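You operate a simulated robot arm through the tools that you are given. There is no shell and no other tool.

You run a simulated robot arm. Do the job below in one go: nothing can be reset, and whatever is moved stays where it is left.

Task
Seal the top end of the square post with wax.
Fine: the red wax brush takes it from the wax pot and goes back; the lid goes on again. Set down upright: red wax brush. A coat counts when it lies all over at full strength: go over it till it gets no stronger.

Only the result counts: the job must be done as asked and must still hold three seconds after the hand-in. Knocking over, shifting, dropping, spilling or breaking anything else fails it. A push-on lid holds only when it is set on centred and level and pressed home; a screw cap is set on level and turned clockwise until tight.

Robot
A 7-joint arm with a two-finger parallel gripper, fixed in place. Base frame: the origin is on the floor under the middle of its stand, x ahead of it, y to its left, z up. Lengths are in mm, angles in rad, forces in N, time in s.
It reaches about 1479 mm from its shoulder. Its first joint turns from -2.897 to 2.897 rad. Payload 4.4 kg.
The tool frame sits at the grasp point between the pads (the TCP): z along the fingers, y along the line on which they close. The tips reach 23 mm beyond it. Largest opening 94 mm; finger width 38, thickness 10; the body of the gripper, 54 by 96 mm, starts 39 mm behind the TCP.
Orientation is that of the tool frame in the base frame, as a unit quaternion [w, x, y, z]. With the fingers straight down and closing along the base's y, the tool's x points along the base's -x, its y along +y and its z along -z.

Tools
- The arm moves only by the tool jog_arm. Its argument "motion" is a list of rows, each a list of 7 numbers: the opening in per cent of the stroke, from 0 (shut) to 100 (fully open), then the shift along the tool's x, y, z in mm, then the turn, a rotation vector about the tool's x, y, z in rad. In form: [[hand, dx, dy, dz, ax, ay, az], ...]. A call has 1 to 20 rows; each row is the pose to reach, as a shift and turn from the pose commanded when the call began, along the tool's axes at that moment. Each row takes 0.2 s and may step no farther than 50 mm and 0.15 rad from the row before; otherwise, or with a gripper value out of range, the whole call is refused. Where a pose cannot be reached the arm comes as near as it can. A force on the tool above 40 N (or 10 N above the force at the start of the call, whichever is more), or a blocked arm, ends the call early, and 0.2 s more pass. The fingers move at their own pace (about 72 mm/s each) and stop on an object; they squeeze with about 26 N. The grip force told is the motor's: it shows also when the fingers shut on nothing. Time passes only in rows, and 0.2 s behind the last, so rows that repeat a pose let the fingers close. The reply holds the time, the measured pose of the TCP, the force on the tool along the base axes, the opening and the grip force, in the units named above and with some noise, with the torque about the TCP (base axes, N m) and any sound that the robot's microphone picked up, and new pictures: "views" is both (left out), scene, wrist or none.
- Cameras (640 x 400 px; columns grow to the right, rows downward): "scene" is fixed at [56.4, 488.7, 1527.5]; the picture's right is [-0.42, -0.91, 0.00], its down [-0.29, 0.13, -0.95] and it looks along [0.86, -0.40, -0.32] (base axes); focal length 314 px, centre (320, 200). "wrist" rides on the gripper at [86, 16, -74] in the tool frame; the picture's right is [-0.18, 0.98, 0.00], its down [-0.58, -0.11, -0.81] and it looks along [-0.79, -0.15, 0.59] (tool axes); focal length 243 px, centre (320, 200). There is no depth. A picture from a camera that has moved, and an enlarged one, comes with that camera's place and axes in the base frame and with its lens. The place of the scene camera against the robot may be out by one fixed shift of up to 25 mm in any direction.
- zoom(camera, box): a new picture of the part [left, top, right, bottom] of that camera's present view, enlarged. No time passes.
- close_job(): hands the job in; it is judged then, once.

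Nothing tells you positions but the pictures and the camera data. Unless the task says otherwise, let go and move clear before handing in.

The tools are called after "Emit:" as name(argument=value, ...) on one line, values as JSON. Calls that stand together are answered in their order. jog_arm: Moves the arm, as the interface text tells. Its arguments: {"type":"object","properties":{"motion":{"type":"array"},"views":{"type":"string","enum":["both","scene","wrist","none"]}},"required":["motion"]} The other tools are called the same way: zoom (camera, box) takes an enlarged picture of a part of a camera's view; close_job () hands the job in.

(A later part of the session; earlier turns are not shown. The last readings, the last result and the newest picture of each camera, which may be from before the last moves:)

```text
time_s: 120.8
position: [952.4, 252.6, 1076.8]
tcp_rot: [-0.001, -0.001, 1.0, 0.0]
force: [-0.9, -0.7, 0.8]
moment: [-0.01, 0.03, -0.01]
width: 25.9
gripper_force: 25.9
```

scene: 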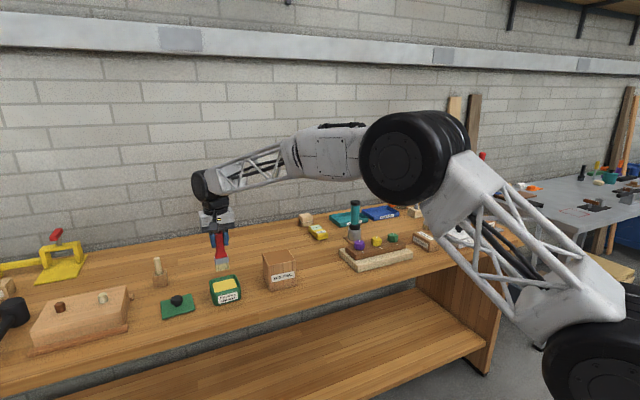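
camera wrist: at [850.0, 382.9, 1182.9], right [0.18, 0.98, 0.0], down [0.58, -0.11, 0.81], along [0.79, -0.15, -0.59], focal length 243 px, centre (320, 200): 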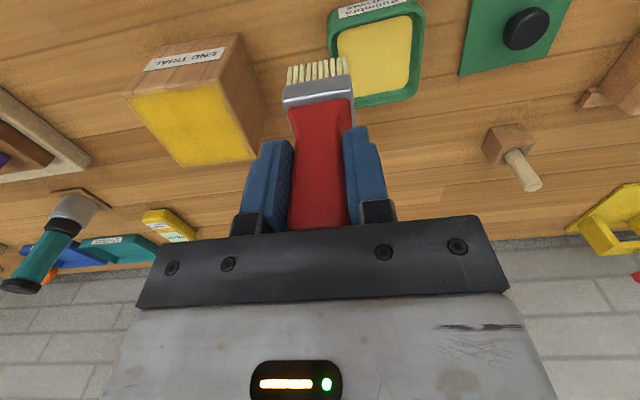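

Emit:
jog_arm(motion=[[0, 7, 6, 0.4, 0, 0, 0], [0, 14, 12, 0.4, 0, 0, 0], [0, 14, 2, 0.4, 0, 0, 0], [0, 14, -8, 0.4, 0, 0, 0], [0, 14, -18, 0.4, 0, 0, 0], [0, 14, -28, 0.4, 0, 0, 0], [0, 14, -38, 0.4, 0, 0, 0], [0, 14, -48, 0.4, 0, 0, 0], [0, 14, -56, 0.4, 0, 0, 0], [0, 14, -48, 0.4, 0, 0, 0], [0, 14, -38, 0.4, 0, 0, 0], [0, 14, -28, 0.4, 0, 0, 0], [0, 14, -18, 0.4, 0, 0, 0], [0, 14, -8, 0.4, 0, 0, 0], [0, 14, 2, 0.4, 0, 0, 0], [0, 12, 12, 0.4, 0, 0, 0], [0, 10, 16, 0.4, 0, 0, 0]], views="none")

Emit:
zoom(camera="scene", box=[240, 220, 336, 300])

```text
time_s: 124.4
position: [941.7, 269.5, 1076.5]
tcp_rot: [-0.001, 0.001, 1.0, 0.0]
force: [-2.6, -3.0, 9.2]
moment: [-0.29, 0.09, -0.08]
width: 25.5
gripper_force: 25.7
```

```text
5.00 times, centred on (288, 260) of scene
camera zoom: at [56.4, 488.7, 1527.5], right [-0.42, -0.91, 0.0], down [-0.29, 0.13, -0.95], along [0.86, -0.4, -0.32], focal length 1569 px, centre (480, -100)
```

zoom: 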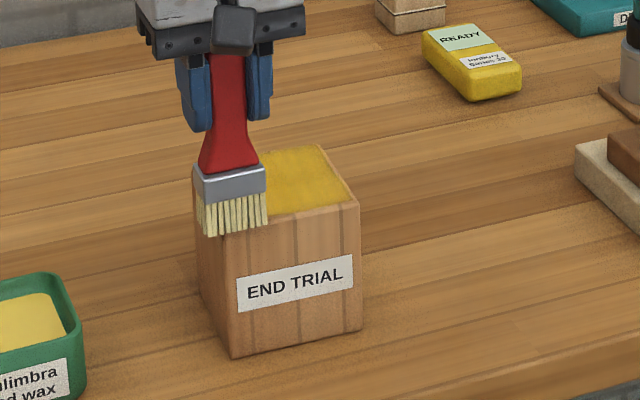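

Emit:
jog_arm(motion=[[0, -10, -1, 0, 0, 0, 0], [0, -20, -1, 0, 0, 0, 0], [0, -30, -2, 0, 0, 0, 0], [0, -40, -2, 0, 0, 0, 0], [0, -50, -3, 0, 0, 0, 0], [0, -60, -3, 0, 0, 0, 0], [0, -70, -4, 0, 0, 0, 0], [0, -76, -4, 0, 0, 0, 0], [0, -66, -4, 0, 0, 0, 0], [0, -56, -3, 0.1, 0, 0, 0], [0, -46, -3, 0.2, 0, 0, 0], [0, -36, -2, 0.3, 0, 0, 0], [0, -26, -2, 0.4, 0, 0, 0], [0, -16, -1, 0.4, 0, 0, 0], [0, -6, -1, 0.4, 0, 0, 0], [0, -6, -1, -15, 0, 0, 0], [0, 0, 35, -32, 0, 0, 0], [0, 7, 70, -32, 0, 0, 0], [0, 7, 96, -32, 0, 0, 0], [0, 7, 96, -32, 0, 0, 0]], views="wrist")

Emit:
zoom(camera="wrist", box=[100, 60, 276, 180])

Emit:
zoom(camera="scene", box=[250, 240, 314, 300])

```text
time_s: 128.6
position: [934.7, 365.2, 1108.6]
tcp_rot: [0.001, 0.0, 1.0, -0.001]
force: [0.0, 0.5, -0.9]
moment: [-0.03, 0.01, -0.02]
width: 25.8
gripper_force: 26.2
camera wrist: at [849.6, 382.9, 1182.9], right [0.18, 0.98, 0.0], down [0.58, -0.11, 0.81], along [0.79, -0.15, -0.59], focal length 243 px, centre (320, 200)
```

wrist: 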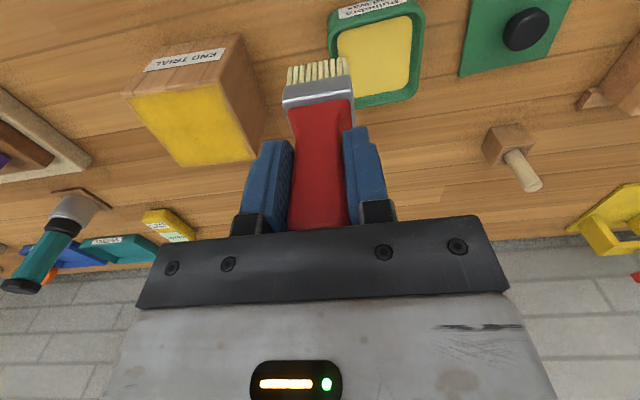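

```text
3.33 times, centred on (188, 120) of wrist
camera zoom: at [849.6, 382.9, 1182.9], right [0.18, 0.98, 0.0], down [0.58, -0.11, 0.81], along [0.79, -0.15, -0.59], focal length 809 px, centre (760, 467)
```

zoom: 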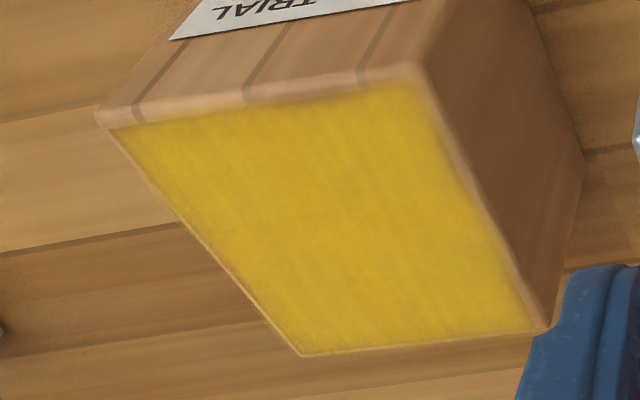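

```text
6.67 times, centred on (282, 270) of scene
camera zoom: at [56.4, 488.7, 1527.5], right [-0.42, -0.91, 0.0], down [-0.29, 0.13, -0.95], along [0.86, -0.4, -0.32], focal length 2092 px, centre (573, -267)
```

zoom: 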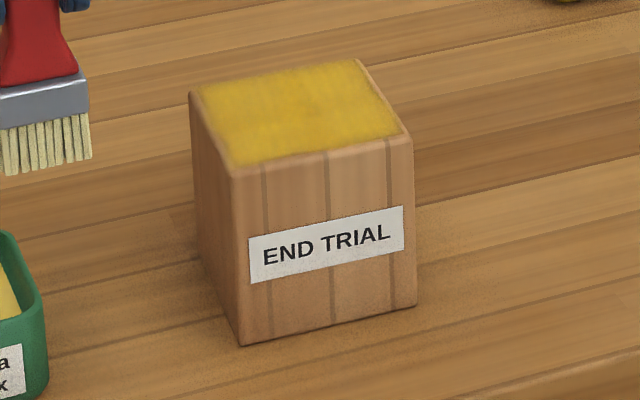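

The coat is even and unchanged by further passes, so it's done. Now I'll check how the brush sits in the grip before returning it to its spot.

Emit:
zoom(camera="wrist", box=[200, 0, 440, 240])

Emit:
zoom(camera="scene", box=[190, 190, 318, 290])

```text
1.67 times, centred on (320, 120) of wrist
camera zoom: at [849.6, 382.9, 1182.9], right [0.18, 0.98, 0.0], down [0.58, -0.11, 0.81], along [0.79, -0.15, -0.59], focal length 404 px, centre (320, 333)
```

zoom: 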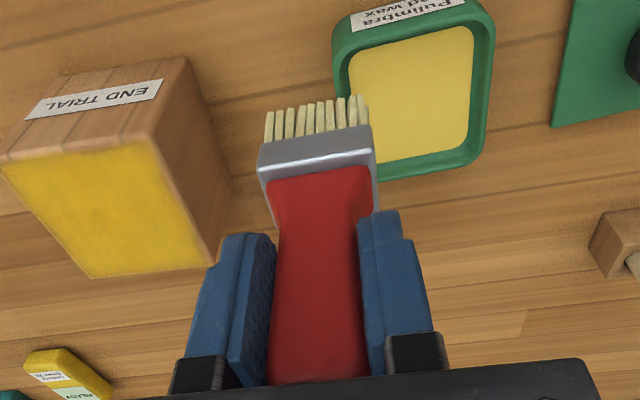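

```text
4.00 times, centred on (254, 240) of scene
camera zoom: at [56.4, 488.7, 1527.5], right [-0.42, -0.91, 0.0], down [-0.29, 0.13, -0.95], along [0.86, -0.4, -0.32], focal length 1255 px, centre (584, 40)
```

zoom: 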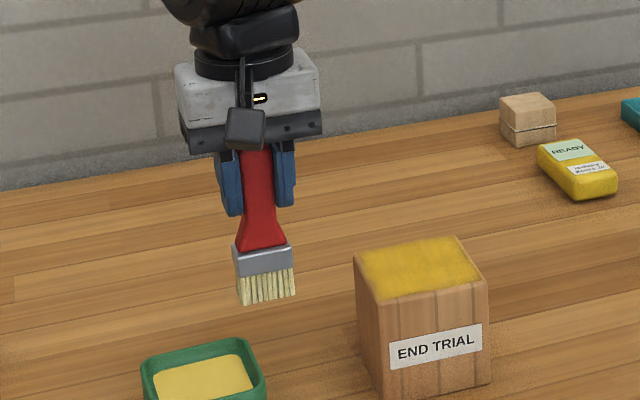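

The brush is still upright, having slid up about 5 mm in the grip. I'll carry it back above its original spot.

Emit:
jog_arm(motion=[[0, -7, -43, 0, 0, 0, 0], [0, -14, -86, 0, 0, 0, 0], [0, -21, -129, 0, 0, 0, 0], [0, -28, -172, 0, 0, 0, 0], [0, -35, -215, 0, 0, 0, 0], [0, -42, -258, 0, 0, 0, 0], [0, -47, -299, 0, 0, 0, 0], [0, -47, -299, 0, 0, 0, 0], [0, -47, -299, 40, 0, 0, 0], [0, -47, -299, 80, 0, 0, 0], [0, -47, -299, 105, 0, 0, 0], [0, -47, -299, 116, 0, 0, 0], [0, -47, -299, 116, 0, 0, 0]], views="both")

Emit:
zoom(camera="scene", box=[280, 220, 376, 290])

Emit:
zoom(camera="wrist", box=[200, 0, 440, 240])

```text
time_s: 131.4
position: [981.5, 65.6, 992.3]
tcp_rot: [0.0, 0.0, 1.0, 0.0]
force: [-0.7, 0.2, -1.0]
moment: [0.02, 0.0, 0.01]
width: 25.5
gripper_force: 25.9
camera wrist: at [895.6, 82.8, 1067.5], right [0.18, 0.98, 0.0], down [0.58, -0.11, 0.81], along [0.79, -0.15, -0.59], focal length 243 px, centre (320, 200)
```

scene: 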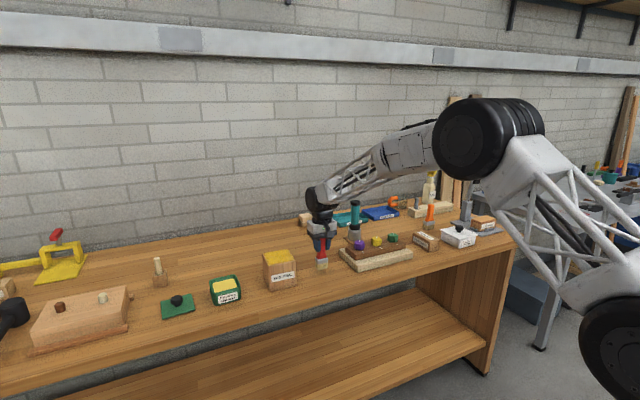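
wrist: 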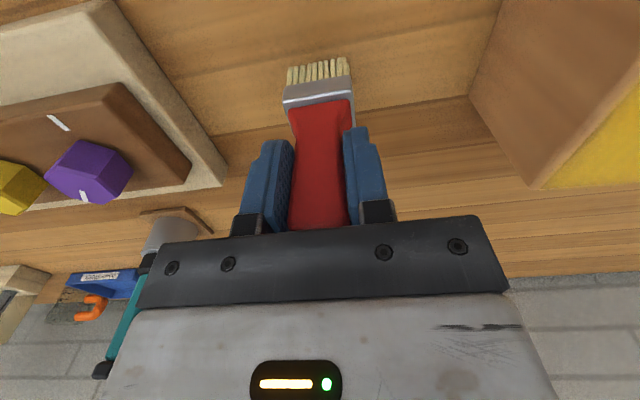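

```text
5.71 times, centred on (328, 255) of scene
camera zoom: at [56.4, 488.7, 1527.5], right [-0.42, -0.91, 0.0], down [-0.29, 0.13, -0.95], along [0.86, -0.4, -0.32], focal length 1793 px, centre (274, -114)
```

zoom: 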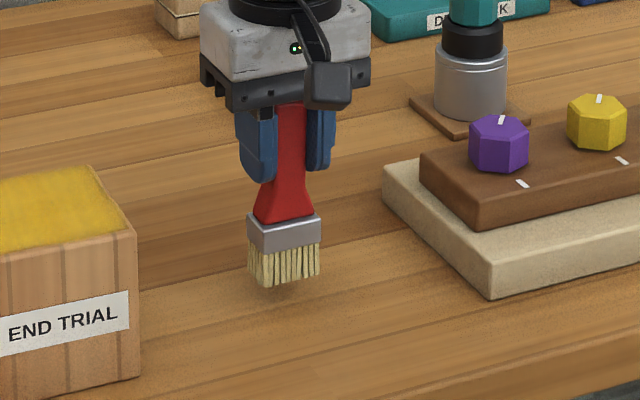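

```text
1.67 times, centred on (320, 120) of wrist
camera zoom: at [895.6, 82.8, 1067.5], right [0.18, 0.98, 0.0], down [0.58, -0.11, 0.81], along [0.79, -0.15, -0.59], focal length 404 px, centre (320, 333)
```

zoom: 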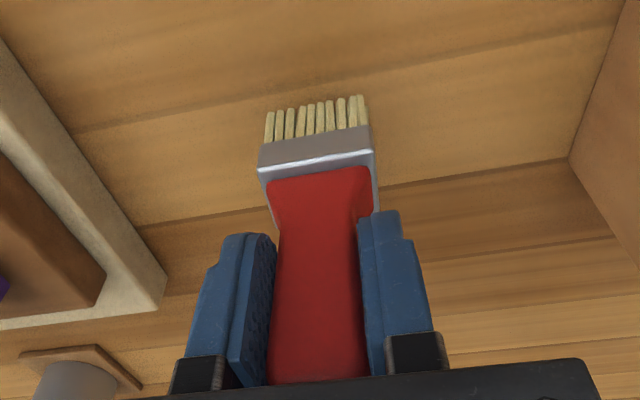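

The brush is about 13 mm above its original footprint. I'll lower it gently to contact.

Emit:
jog_arm(motion=[[0, 0, 0, 5, 0, 0, 0], [0, 0, 0, 10, 0, 0, 0], [0, 0, 0, 10, 0, 0, 0]], views="none")

```text
time_s: 132.2
position: [981.1, 65.1, 981.4]
tcp_rot: [0.0, 0.0, 1.0, 0.0]
force: [-0.3, -0.4, -1.1]
moment: [-0.03, -0.01, 0.02]
width: 26.0
gripper_force: 26.1
```

Emit:
jog_arm(motion=[[0, 0, 0, 1, 0, 0, 0], [0, 0, 0, 1, 0, 0, 0]], views="none")

```text
time_s: 132.8
position: [981.3, 65.9, 980.8]
tcp_rot: [0.0, 0.0, 1.0, 0.0]
force: [0.0, -0.2, -0.9]
moment: [-0.01, -0.02, 0.02]
width: 25.5
gripper_force: 26.0
```

Emit:
jog_arm(motion=[[0, 0, 0, 1, 0, 0, 0], [0, 0, 0, 1, 0, 0, 0]], views="none")

```text
time_s: 133.4
position: [981.9, 66.4, 979.1]
tcp_rot: [0.0, 0.0, 1.0, 0.001]
force: [-0.2, 0.5, -1.6]
moment: [0.01, 0.01, 0.0]
width: 25.4
gripper_force: 25.7
```

Emit:
jog_arm(motion=[[0, 0, 0, 1, 0, 0, 0], [0, 0, 0, 1, 0, 0, 0]], views="none")

Emit:
zoom(camera="scene", box=[296, 240, 352, 280])

```text
time_s: 134.0
position: [982.9, 65.9, 978.9]
tcp_rot: [0.0, 0.0, 1.0, -0.001]
force: [0.6, -0.4, -0.7]
moment: [-0.02, -0.01, -0.02]
width: 25.7
gripper_force: 25.5
```

```text
10.00 times, centred on (324, 260) of scene
camera zoom: at [56.4, 488.7, 1527.5], right [-0.42, -0.91, 0.0], down [-0.29, 0.13, -0.95], along [0.86, -0.4, -0.32], focal length 3138 px, centre (280, -400)
```

zoom: 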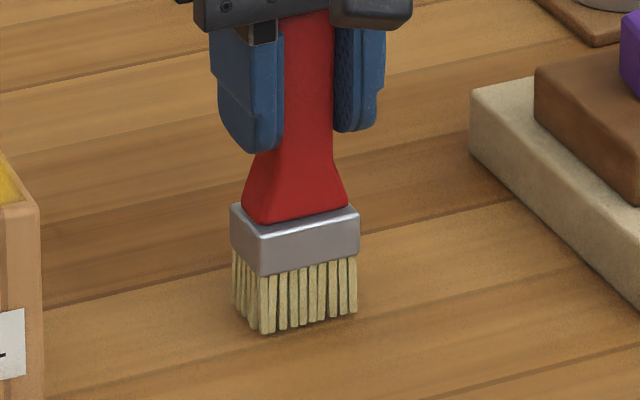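

Almost there. I'll step down a little more.

Emit:
jog_arm(motion=[[0, 0, 0, 0.8, 0, 0, 0], [0, 0, 0, 0.8, 0, 0, 0]], views="none")

```text
time_s: 134.6
position: [981.4, 67.1, 978.2]
tcp_rot: [0.0, 0.0, 1.0, 0.0]
force: [0.4, -0.5, -0.7]
moment: [-0.01, 0.0, 0.02]
width: 25.6
gripper_force: 26.0
```

Emit:
jog_arm(motion=[[0, 0, 0, 0.8, 0, 0, 0], [0, 0, 0, 0.8, 0, 0, 0]], views="none")

```text
time_s: 135.2
position: [982.3, 66.6, 976.0]
tcp_rot: [0.0, 0.0, 1.0, -0.001]
force: [0.9, 0.3, -0.6]
moment: [0.02, 0.01, -0.02]
width: 25.8
gripper_force: 26.3
```

Emit:
jog_arm(motion=[[0, 0, 0, 0.8, 0, 0, 0], [0, 0, 0, 0.8, 0, 0, 0]], views="none")

```text
time_s: 135.8
position: [982.2, 66.2, 976.3]
tcp_rot: [0.0, -0.001, 1.0, -0.001]
force: [-1.1, 0.1, 1.0]
moment: [0.01, -0.03, 0.03]
width: 25.5
gripper_force: 25.7
```

Emit:
jog_arm(motion=[[0, 0, 0, 0.8, 0, 0, 0], [0, 0, 0, 0.8, 0, 0, 0], [0, 0, 0, 0.8, 0, 0, 0]], views="none")

Emit:
zoom(camera="scene", box=[296, 240, 352, 280])

Emit:
zoom(camera="wrist", box=[200, 0, 440, 240])

```text
time_s: 136.6
position: [982.7, 64.8, 976.8]
tcp_rot: [0.0, 0.0, 1.0, 0.0]
force: [-2.1, 2.2, 14.9]
moment: [0.17, 0.02, 0.03]
width: 25.7
gripper_force: 26.3
```

```text
10.00 times, centred on (324, 260) of scene
camera zoom: at [56.4, 488.7, 1527.5], right [-0.42, -0.91, 0.0], down [-0.29, 0.13, -0.95], along [0.86, -0.4, -0.32], focal length 3138 px, centre (280, -400)
```

zoom: 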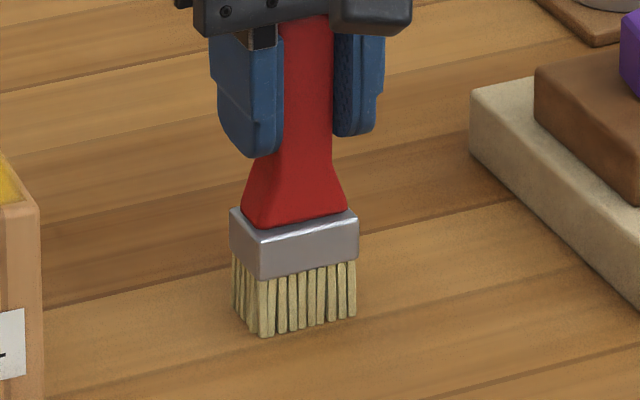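

```text
1.67 times, centred on (320, 120) of wrist
camera zoom: at [897.4, 82.7, 1051.4], right [0.18, 0.98, 0.0], down [0.58, -0.11, 0.81], along [0.79, -0.15, -0.59], focal length 404 px, centre (320, 333)
```

zoom: 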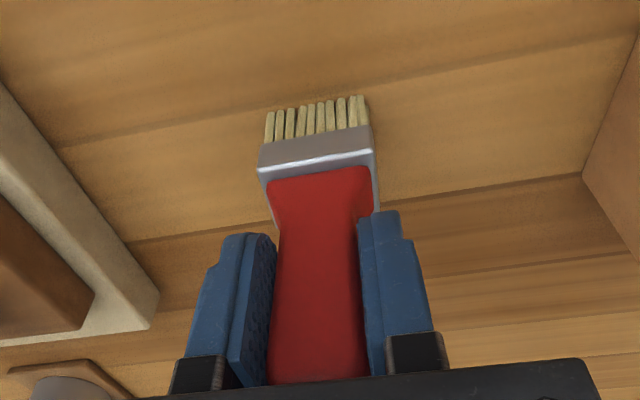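

The brush is standing on the bench. I'll ease the pressure, open the fingers and rise straight up.

Emit:
jog_arm(motion=[[0, 0, 0, -0.8, 0, 0, 0], [0, 0, 0, -0.8, 0, 0, 0], [30, 0, 0, -0.8, 0, 0, 0], [30, 0, 0, -0.8, 0, 0, 0], [45, 0, 0, -0.8, 0, 0, 0], [60, 0, 0, -0.8, 0, 0, 0], [60, 0, 0, -0.8, 0, 0, 0]], views="wrist")

Emit:
zoom(camera="scene", box=[280, 220, 376, 290])

```text
time_s: 138.2
position: [981.7, 65.3, 976.6]
tcp_rot: [-0.001, -0.001, 1.0, 0.0]
force: [-0.6, -0.7, 1.2]
moment: [0.0, -0.01, 0.02]
width: 56.3
gripper_force: 0.1
camera wrist: at [897.1, 82.6, 1051.5], right [0.18, 0.98, 0.0], down [0.58, -0.11, 0.81], along [0.79, -0.15, -0.59], focal length 243 px, centre (320, 200)
```

wrist: 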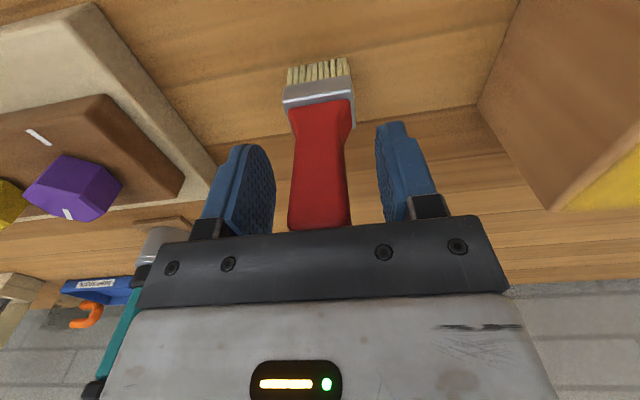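

```text
5.71 times, centred on (328, 255) of scene
camera zoom: at [56.4, 488.7, 1527.5], right [-0.42, -0.91, 0.0], down [-0.29, 0.13, -0.95], along [0.86, -0.4, -0.32], focal length 1793 px, centre (274, -114)
```

zoom: 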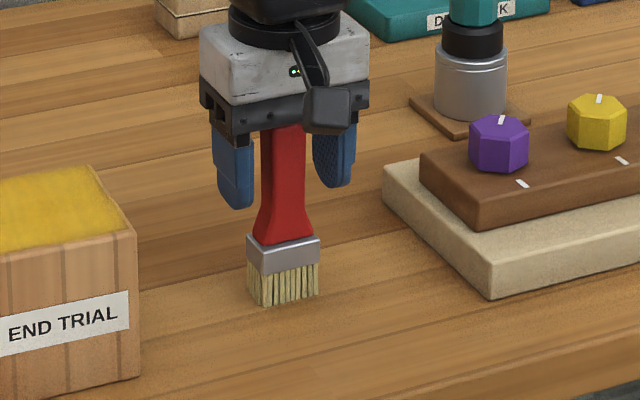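

The brush stands upright exactly where it was. I'll rise clear and go back to the lid.

Emit:
jog_arm(motion=[[60, 0, 0, -20, 0, 0, 0], [60, 0, 0, -60, 0, 0, 0], [60, 0, 0, -105, 0, 0, 0], [65, 1, 45, -110, 0, 0, 0], [65, 2, 90, -110, 0, 0, 0], [65, 3, 135, -110, 0, 0, 0], [65, 4, 180, -110, 0, 0, 0], [65, 5, 225, -110, 0, 0, 0], [65, 6, 270, -110, 0, 0, 0], [65, 7, 315, -110, 0, 0, 0], [65, 7, 360, -110, 0, 0, 0], [65, 7, 405, -110, 0, 0, 0], [65, 7, 450, -105, 0, 0, 0], [65, 7, 485, -78, 0, 0, 0], [65, 7, 485, -78, 0, 0, 0], [65, 7, 485, -78, 0, 0, 0]], views="both")

Emit:
zoom(camera="wrist", box=[180, 0, 420, 150])

Emit:
zoom(camera="scene", box=[280, 220, 376, 290])

```text
time_s: 141.6
position: [973.9, 549.1, 1056.2]
tcp_rot: [-0.001, 0.0, 1.0, 0.0]
force: [0.1, 0.8, -0.1]
moment: [-0.02, 0.01, 0.0]
width: 61.0
gripper_force: 0.1
camera wrist: at [889.3, 565.1, 1131.6], right [0.18, 0.98, 0.0], down [0.58, -0.11, 0.81], along [0.79, -0.15, -0.59], focal length 243 px, centre (320, 200)
```

scene: 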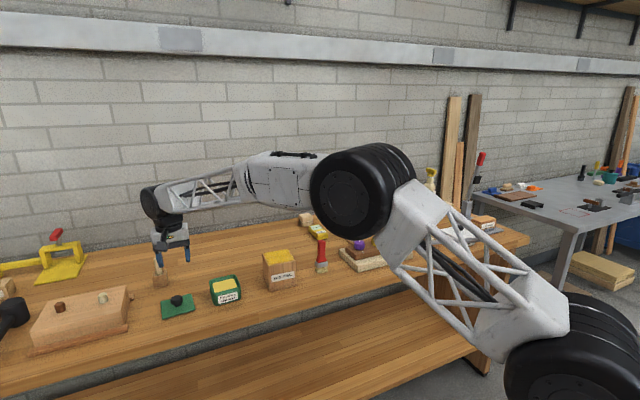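
wrist: 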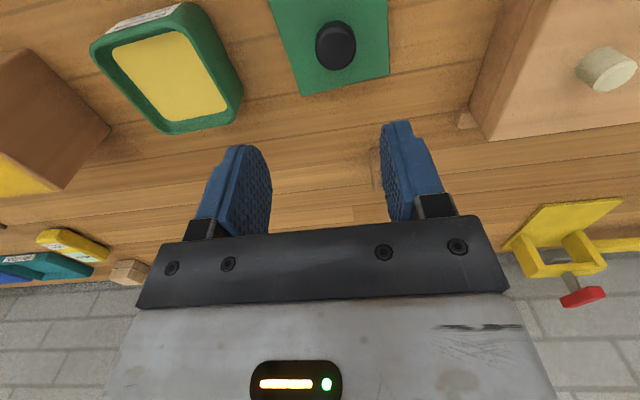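

```text
2.67 times, centred on (300, 75) of wrist
camera zoom: at [889.3, 565.1, 1131.6], right [0.18, 0.98, 0.0], down [0.58, -0.11, 0.81], along [0.79, -0.15, -0.59], focal length 647 px, centre (373, 533)
```

zoom: 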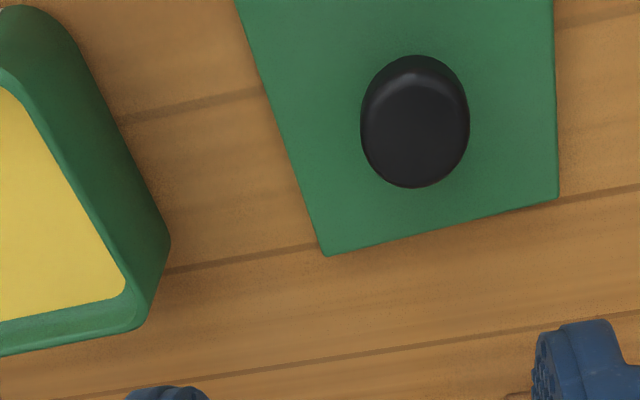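

```text
5.71 times, centred on (328, 255) of scene
camera zoom: at [56.4, 488.7, 1527.5], right [-0.42, -0.91, 0.0], down [-0.29, 0.13, -0.95], along [0.86, -0.4, -0.32], focal length 1793 px, centre (274, -114)
```

zoom: 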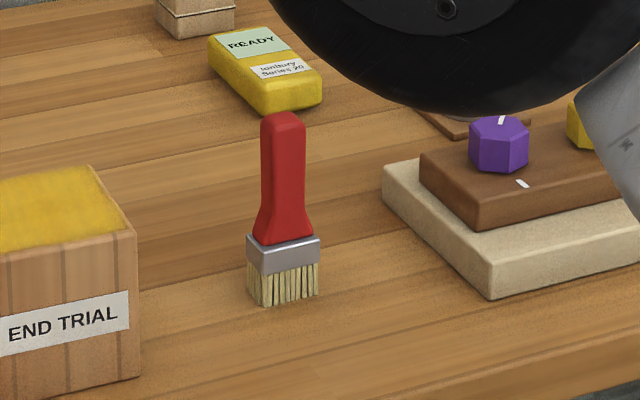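

The brush is upright in place. The lid's knob now appears near (977, 562), about 12 mm further left than the gripper, so I'll recentre above it.

Emit:
jog_arm(motion=[[65, -2, 12, 20, 0, 0, 0], [65, -2, 12, 50, 0, 0, 0], [65, -2, 12, 75, 0, 0, 0], [65, -2, 12, 75, 0, 0, 0], [65, -2, 12, 75, 0, 0, 0]], views="wrist")

Emit:
zoom(camera="wrist", box=[180, 0, 460, 200])

Emit:
zoom(camera="scene", box=[130, 240, 258, 320])

```text
time_s: 142.8
position: [976.4, 564.5, 980.1]
tcp_rot: [0.0, 0.0, 1.0, 0.001]
force: [-0.1, 0.2, 1.0]
moment: [0.03, 0.02, 0.0]
width: 61.1
gripper_force: 0.0
camera wrist: at [890.9, 580.5, 1055.0], right [0.18, 0.98, 0.0], down [0.58, -0.11, 0.81], along [0.79, -0.15, -0.59], focal length 243 px, centre (320, 200)
```

wrist: 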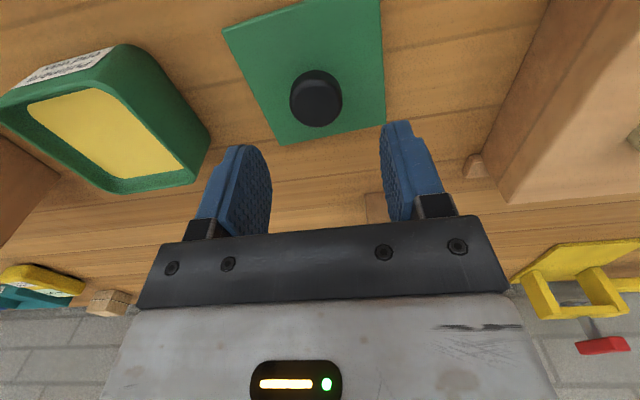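

```text
2.00 times, centred on (320, 100) of wrist
camera zoom: at [890.9, 580.5, 1055.0], right [0.18, 0.98, 0.0], down [0.58, -0.11, 0.81], along [0.79, -0.15, -0.59], focal length 485 px, centre (320, 400)
```

zoom: 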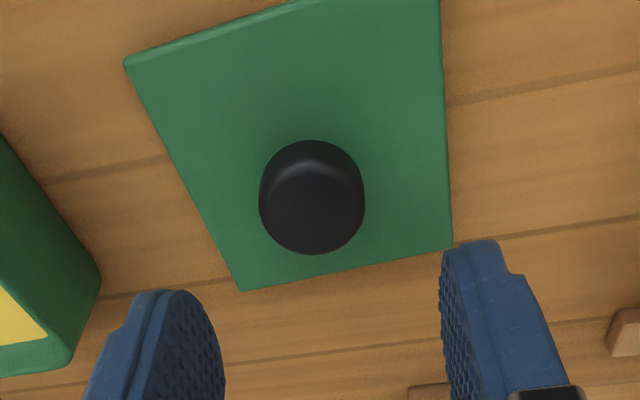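

```text
5.00 times, centred on (194, 280) of scene
camera zoom: at [56.4, 488.7, 1527.5], right [-0.42, -0.91, 0.0], down [-0.29, 0.13, -0.95], along [0.86, -0.4, -0.32], focal length 1569 px, centre (950, -200)
```

zoom: 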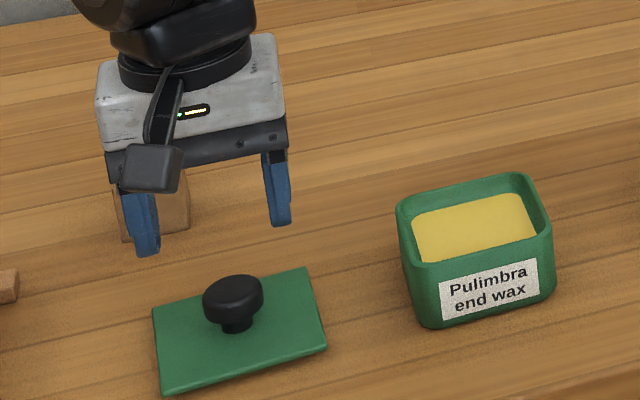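

The knob is slightly right of centre. I'll fine-tune by -2.5 mm in y and +1.5 mm in x and descend partway.

Emit:
jog_arm(motion=[[65, -1.5, -2.5, 15, 0, 0, 0], [65, -1.5, -2.5, 35, 0, 0, 0], [65, -1.5, -2.5, 50, 0, 0, 0], [65, -1.5, -2.5, 55, 0, 0, 0], [65, -1.5, -2.5, 55, 0, 0, 0]], views="wrist")

Emit:
zoom(camera="wrist", box=[160, 0, 480, 200])

Emit:
zoom(camera="scene", box=[150, 270, 230, 320])

```text
time_s: 144.0
position: [978.6, 559.6, 924.2]
tcp_rot: [0.0, 0.0, 1.0, 0.0]
force: [0.3, 0.5, -0.3]
moment: [-0.01, -0.01, -0.02]
width: 61.3
gripper_force: 0.0
camera wrist: at [892.6, 577.8, 999.8], right [0.18, 0.98, 0.0], down [0.58, -0.11, 0.81], along [0.79, -0.15, -0.59], focal length 243 px, centre (320, 200)
```

wrist: 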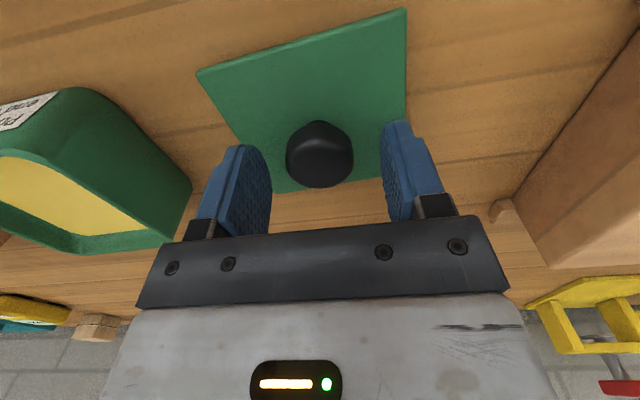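

```text
2.00 times, centred on (320, 100) of wrist
camera zoom: at [892.6, 577.8, 999.8], right [0.18, 0.98, 0.0], down [0.58, -0.11, 0.81], along [0.79, -0.15, -0.59], focal length 485 px, centre (320, 400)
```

zoom: 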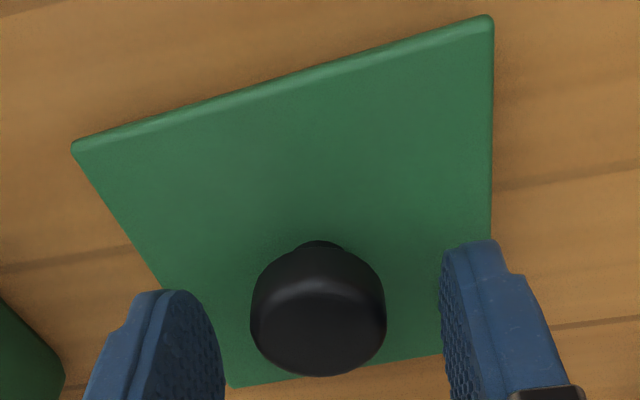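

```text
8.00 times, centred on (190, 295) of scene
camera zoom: at [56.4, 488.7, 1527.5], right [-0.42, -0.91, 0.0], down [-0.29, 0.13, -0.95], along [0.86, -0.4, -0.32], focal length 2511 px, centre (1360, -560)
```

zoom: 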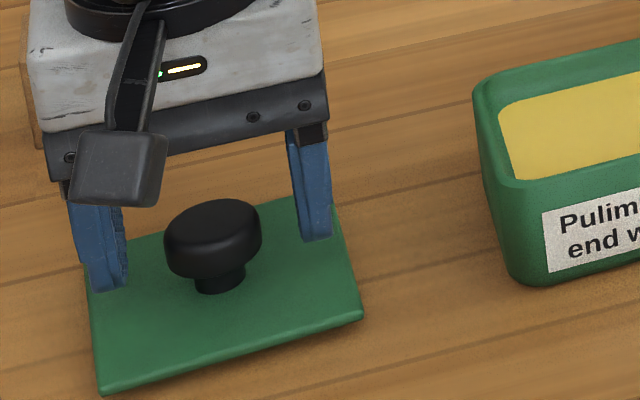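

Centred. I'll descend the last 8.5 mm.

Emit:
jog_arm(motion=[[65, 0, 0, 4, 0, 0, 0], [65, 0, 0, 7, 0, 0, 0], [65, 0, 0, 8.5, 0, 0, 0], [65, 0, 0, 8.5, 0, 0, 0]], views="wrist")

Emit:
zoom(camera="wrist", box=[160, 0, 480, 200])

```text
time_s: 145.0
position: [978.0, 560.9, 916.4]
tcp_rot: [0.0, 0.0, 1.0, 0.0]
force: [0.2, 0.5, 0.7]
moment: [-0.01, 0.01, 0.02]
width: 61.2
gripper_force: 0.1
camera wrist: at [893.0, 577.7, 991.4], right [0.18, 0.98, 0.0], down [0.58, -0.11, 0.81], along [0.79, -0.15, -0.59], focal length 243 px, centre (320, 200)
```

wrist: 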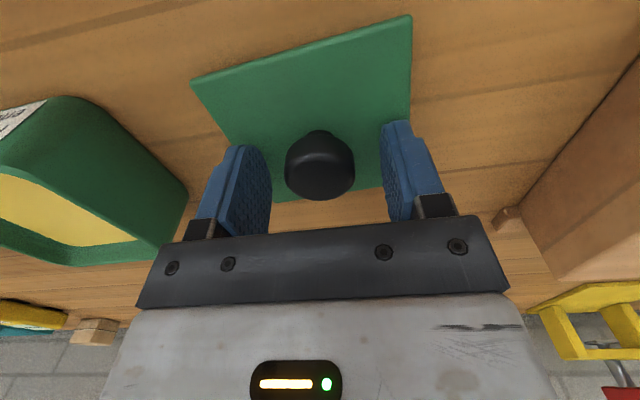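

```text
2.00 times, centred on (320, 100) of wrist
camera zoom: at [893.0, 577.7, 991.4], right [0.18, 0.98, 0.0], down [0.58, -0.11, 0.81], along [0.79, -0.15, -0.59], focal length 485 px, centre (320, 400)
```

zoom: 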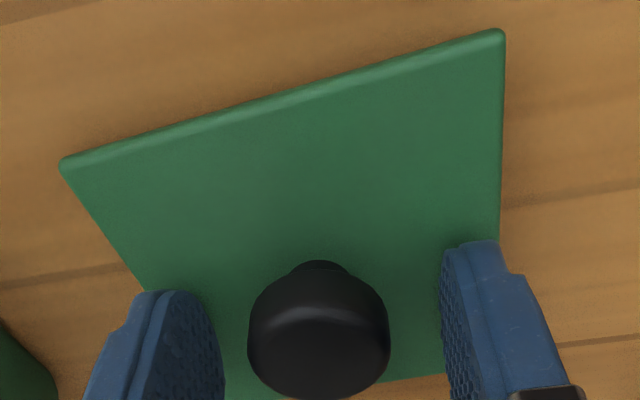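

Against the original grip, the knob sits about 3 mm nearer in x and the lid is turned by less than 1°. I'll shift by 3 mm to match and close.

Emit:
jog_arm(motion=[[65, 2.9, 0.3, 0, 0, 0, 0], [65, 2.9, 0.3, 0, 0, 0, 0], [50, 2.9, 0.3, 0, 0, 0, 0], [30, 2.9, 0.3, 0, 0, 0, 0], [0, 2.9, 0.3, 0, 0, 0, 0], [0, 2.9, 0.3, 0, 0, 0, 0], [0, 2.9, 0.3, 0, 0, 0, 0]], views="wrist")

Emit:
zoom(camera="wrist", box=[160, 0, 480, 200])

```text
time_s: 146.6
position: [974.6, 560.2, 917.1]
tcp_rot: [0.0, 0.0, 1.0, 0.001]
force: [-0.6, -0.2, 0.4]
moment: [0.02, 0.04, 0.0]
width: 32.5
gripper_force: 26.2
camera wrist: at [890.3, 577.6, 991.5], right [0.18, 0.98, 0.0], down [0.58, -0.11, 0.81], along [0.79, -0.15, -0.59], focal length 243 px, centre (320, 200)
```

wrist: 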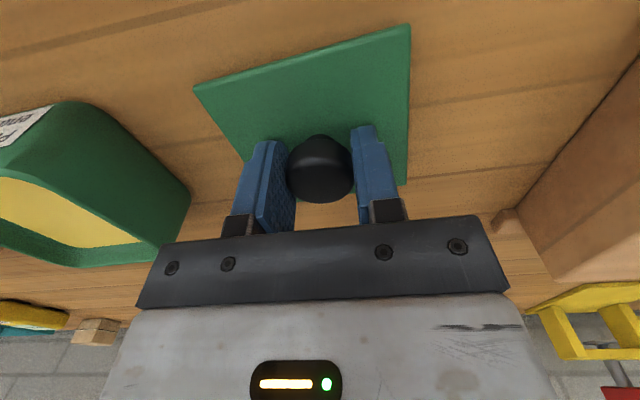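

```text
2.00 times, centred on (320, 100) of wrist
camera zoom: at [890.3, 577.6, 991.5], right [0.18, 0.98, 0.0], down [0.58, -0.11, 0.81], along [0.79, -0.15, -0.59], focal length 485 px, centre (320, 400)
```

zoom: 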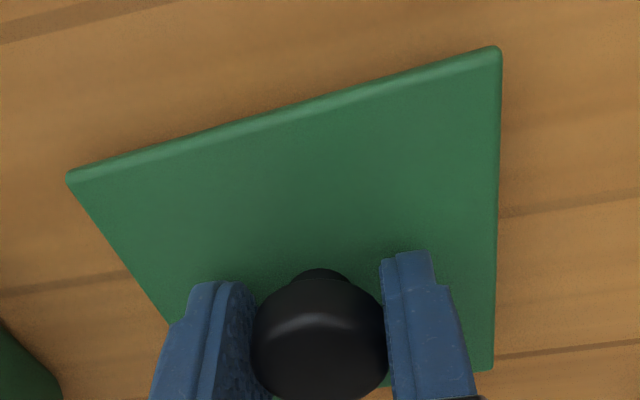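

The grip matches the original, with the lid centred and within 0.7° of its first yaw. I'll lift and carry it back over the pot to the height where I had a reference picture.

Emit:
jog_arm(motion=[[0, 0, 0, -3, 0, 0, 0], [0, 0, 0, -8, 0, 0, 0], [0, 0, 0, -16, 0, 0, 0], [0, 0, 0, -30, 0, 0, 0], [0, 0, 0, -50, 0, 0, 0], [0, 0, 0, -75, 0, 0, 0], [0, 0, 0, -104, 0, 0, 0], [0, 0, -25, -104, 0, 0, 0.006], [0, 0, -60, -104, 0, 0, 0.0115], [0, 0.3, -95, -104, 0, 0, 0.0115], [0, 0.6, -125, -104, 0, 0, 0.0115], [0, 0.6, -144.8, -104, 0, 0, 0.0115], [0, 0.6, -144.8, -104, 0, 0, 0.0115], [0, 0.6, -144.8, -104, 0, 0, 0.0115]], views="both")

Emit:
zoom(camera="wrist", box=[160, 0, 480, 200])

Emit:
zoom(camera="scene", box=[170, 220, 282, 310])

```text
time_s: 149.6
position: [975.5, 414.4, 1019.8]
tcp_rot: [0.0, 0.006, 1.0, 0.001]
force: [-0.2, -0.8, -0.8]
moment: [-0.02, 0.02, -0.01]
width: 32.2
gripper_force: 25.9
camera wrist: at [890.6, 432.8, 1095.0], right [0.2, 0.98, 0.0], down [0.58, -0.12, 0.81], along [0.79, -0.16, -0.59], focal length 243 px, centre (320, 200)
```

scene: 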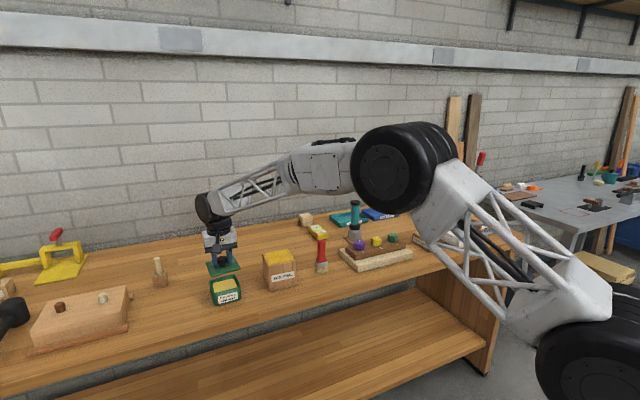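
wrist: 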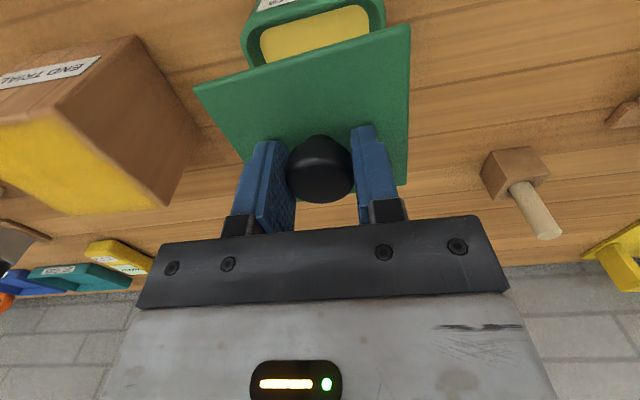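

```text
2.00 times, centred on (320, 100) of wrist
camera zoom: at [890.6, 432.8, 1095.0], right [0.2, 0.98, 0.0], down [0.58, -0.12, 0.81], along [0.79, -0.16, -0.59], focal length 485 px, centre (320, 400)
```

zoom: 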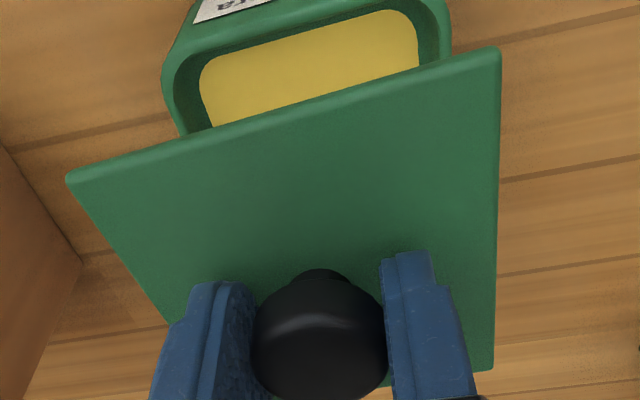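

```text
4.44 times, centred on (226, 265) of scene
camera zoom: at [56.4, 488.7, 1527.5], right [-0.42, -0.91, 0.0], down [-0.29, 0.13, -0.95], along [0.86, -0.4, -0.32], focal length 1395 px, centre (738, -89)
```

zoom: 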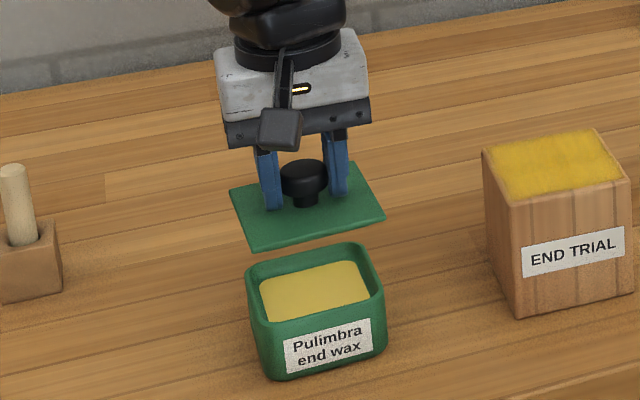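

Comparing with the reference, the gripper sits about 1.8 mm too far right in y. I'll correct that, lower to just above the rim and compare again.

Emit:
jog_arm(motion=[[0, 0, 1.8, 10, 0, 0, 0], [0, 0, 1.8, 25, 0, 0, 0], [0, 0, 1.8, 40, 0, 0, 0], [0, 0, 1.8, 48, 0, 0, 0], [0, 0, 1.8, 48, 0, 0, 0]], views="wrist")

Emit:
zoom(camera="scene", box=[180, 240, 276, 310])

Emit:
zoom(camera="wrist", box=[160, 0, 480, 200])

```text
time_s: 150.8
position: [975.0, 417.4, 972.1]
tcp_rot: [-0.001, 0.007, 1.0, 0.0]
force: [0.6, -0.2, -1.1]
moment: [0.0, 0.04, -0.01]
width: 32.5
gripper_force: 25.7
camera wrist: at [889.8, 435.1, 1048.1], right [0.2, 0.98, 0.0], down [0.58, -0.12, 0.81], along [0.79, -0.16, -0.59], focal length 243 px, centre (320, 200)
```

wrist: 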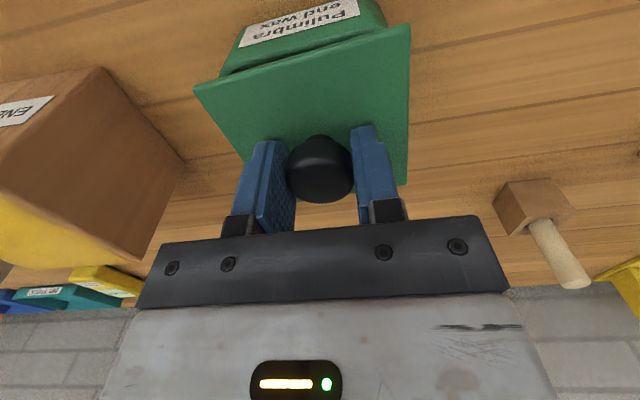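

```text
5.71 times, centred on (228, 275) of scene
camera zoom: at [56.4, 488.7, 1527.5], right [-0.42, -0.91, 0.0], down [-0.29, 0.13, -0.95], along [0.86, -0.4, -0.32], focal length 1793 px, centre (846, -229)
```

zoom: 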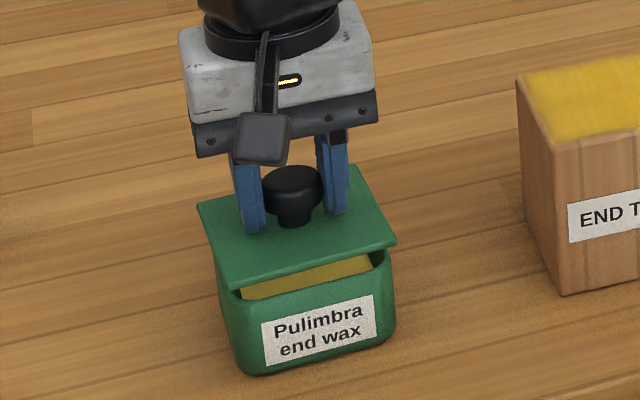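

```text
2.00 times, centred on (320, 100) of wrist
camera zoom: at [889.8, 435.1, 1048.1], right [0.2, 0.98, 0.0], down [0.58, -0.12, 0.81], along [0.79, -0.16, -0.59], focal length 485 px, centre (320, 400)
```

zoom: 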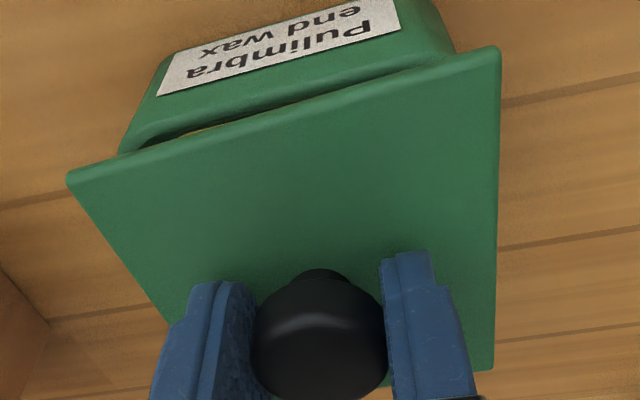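

Wrist measurements put the lid within about 0.6 mm of its original alignment with the pot. I'll take a high-zoom look to double-check the overhang on both sides before lowering.

Emit:
zoom(camera="scene", box=[200, 262, 248, 308])

Emit:
zoom(camera="wrist", box=[180, 0, 420, 110])

```text
8.70 times, centred on (224, 285) of scene
camera zoom: at [56.4, 488.7, 1527.5], right [-0.42, -0.91, 0.0], down [-0.29, 0.13, -0.95], along [0.86, -0.4, -0.32], focal length 2729 px, centre (1155, -539)
```

zoom: 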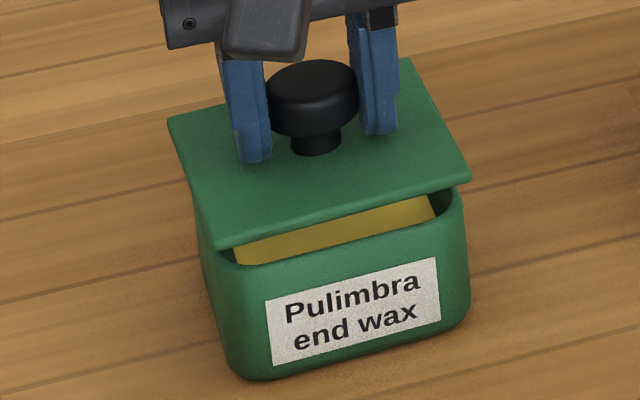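

```text
2.67 times, centred on (300, 55) of wrist
camera zoom: at [889.8, 435.1, 1048.1], right [0.2, 0.98, 0.0], down [0.58, -0.12, 0.81], along [0.79, -0.16, -0.59], focal length 647 px, centre (373, 587)
```

zoom: 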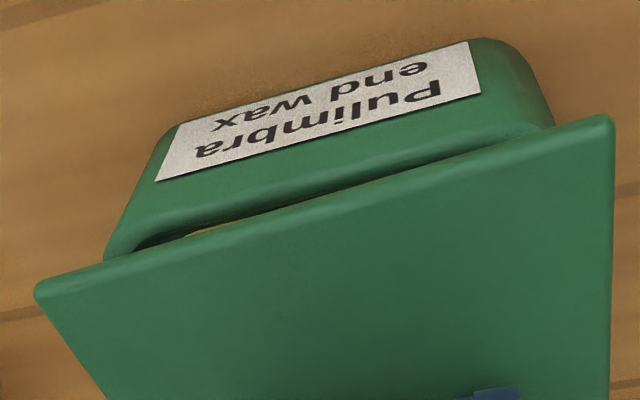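

The overhang looks close to even. I'll make a half-millimetre correction and lower to the height of my earlier reference picture, 4 mm above the seat, for a last comparison.

Emit:
jog_arm(motion=[[0, 0.4, -0.7, 2, 0, 0, 0], [0, 0.4, -0.7, 5, 0, 0, 0], [0, 0.4, -0.7, 7, 0, 0, 0], [0, 0.4, -0.7, 7, 0, 0, 0]], views="wrist")

Emit:
zoom(camera="scene", box=[180, 240, 276, 310])

Emit:
zoom(camera="wrist", box=[160, 0, 480, 200])

```text
time_s: 151.8
position: [974.5, 416.5, 963.7]
tcp_rot: [0.0, 0.006, 1.0, -0.001]
force: [-0.2, 0.5, -0.5]
moment: [0.0, 0.04, 0.0]
width: 32.4
gripper_force: 26.2
camera wrist: at [889.9, 434.6, 1040.5], right [0.2, 0.98, 0.0], down [0.58, -0.12, 0.81], along [0.79, -0.16, -0.59], focal length 243 px, centre (320, 200)
```

wrist: 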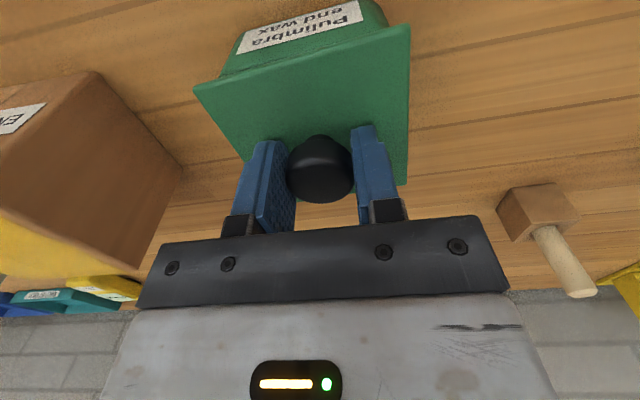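

```text
5.71 times, centred on (228, 275) of scene
camera zoom: at [56.4, 488.7, 1527.5], right [-0.42, -0.91, 0.0], down [-0.29, 0.13, -0.95], along [0.86, -0.4, -0.32], focal length 1793 px, centre (846, -229)
```

zoom: 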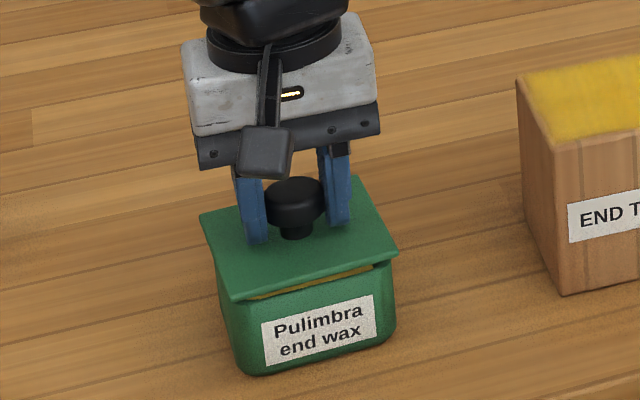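

```text
2.00 times, centred on (320, 100) of wrist
camera zoom: at [889.9, 434.6, 1040.5], right [0.2, 0.98, 0.0], down [0.58, -0.12, 0.81], along [0.79, -0.16, -0.59], focal length 485 px, centre (320, 400)
```

zoom: 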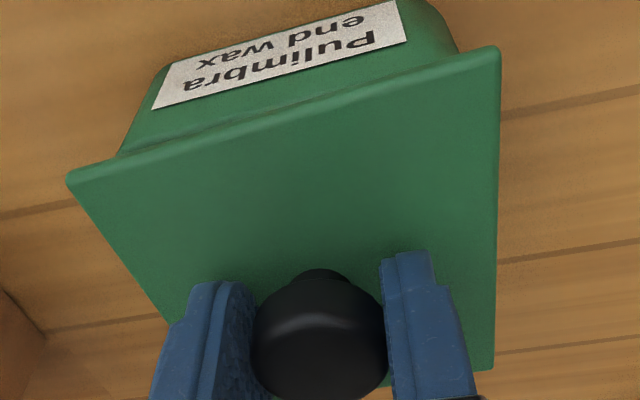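

This is virtually identical to the reference picture. I'll lower the lid onto the pot and press it home.

Emit:
jog_arm(motion=[[0, 0, 0, 1.5, 0, 0, 0], [0, 0, 0, 3, 0, 0, 0], [0, 0, 0, 3, 0, 0, 0]], views="none")

```text
time_s: 152.6
position: [974.0, 416.9, 963.0]
tcp_rot: [0.0, 0.007, 1.0, 0.0]
force: [-0.6, -0.2, -0.9]
moment: [0.0, -0.01, 0.02]
width: 32.6
gripper_force: 25.9
```

Emit:
jog_arm(motion=[[0, 0, 0, 1, 0, 0, 0], [0, 0, 0, 2, 0, 0, 0], [0, 0, 0, 2, 0, 0, 0]], views="none")

```text
time_s: 153.4
position: [973.6, 415.7, 960.5]
tcp_rot: [0.0, 0.005, 1.0, 0.0]
force: [-0.2, -0.2, 2.3]
moment: [0.11, 0.05, -0.02]
width: 32.1
gripper_force: 26.5
```

Emit:
jog_arm(motion=[[0, 0, 0, 1, 0, 0, 0], [0, 0, 0, 1, 0, 0, 0]], views="none")

Emit:
zoom(camera="scene", box=[200, 262, 248, 308])

```text
time_s: 154.0
position: [974.0, 416.6, 959.3]
tcp_rot: [0.0, 0.006, 1.0, 0.0]
force: [-4.1, -7.0, 13.6]
moment: [-0.11, 0.21, -0.06]
width: 32.4
gripper_force: 25.7
```

```text
8.70 times, centred on (224, 285) of scene
camera zoom: at [56.4, 488.7, 1527.5], right [-0.42, -0.91, 0.0], down [-0.29, 0.13, -0.95], along [0.86, -0.4, -0.32], focal length 2729 px, centre (1155, -539)
```

zoom: 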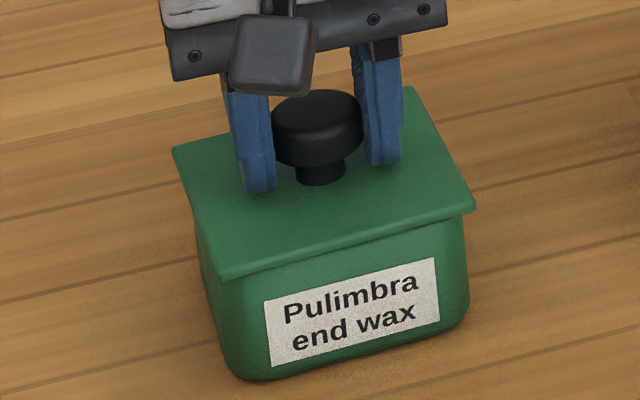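

The lid sits flush visually. I'll press a bit more and listen for the snap.

Emit:
jog_arm(motion=[[0, 0, 0, 0.8, 0, 0, 0], [0, 0, 0, 1.5, 0, 0, 0], [0, 0, 0, 1.5, 0, 0, 0]], views="none")

```text
time_s: 154.8
position: [973.9, 417.0, 957.4]
tcp_rot: [0.001, 0.006, 1.0, 0.0]
force: [3.0, -14.5, 21.8]
moment: [-0.23, -0.08, -0.1]
width: 32.5
gripper_force: 26.2
```

There's some sideways force of -14 N in y, so I'll relax it by shifting slightly in -y while holding the pressure.

Emit:
jog_arm(motion=[[0, 0, -0.5, 0, 0, 0, 0], [0, 0, -1.0, 0, 0, 0, 0], [0, 0, -1.0, 0, 0, 0, 0]], views="none")

```text
time_s: 155.6
position: [973.7, 418.1, 958.2]
tcp_rot: [0.0, 0.006, 1.0, 0.0]
force: [5.0, -4.8, 16.3]
moment: [-0.05, -0.18, -0.1]
width: 32.4
gripper_force: 25.8
```

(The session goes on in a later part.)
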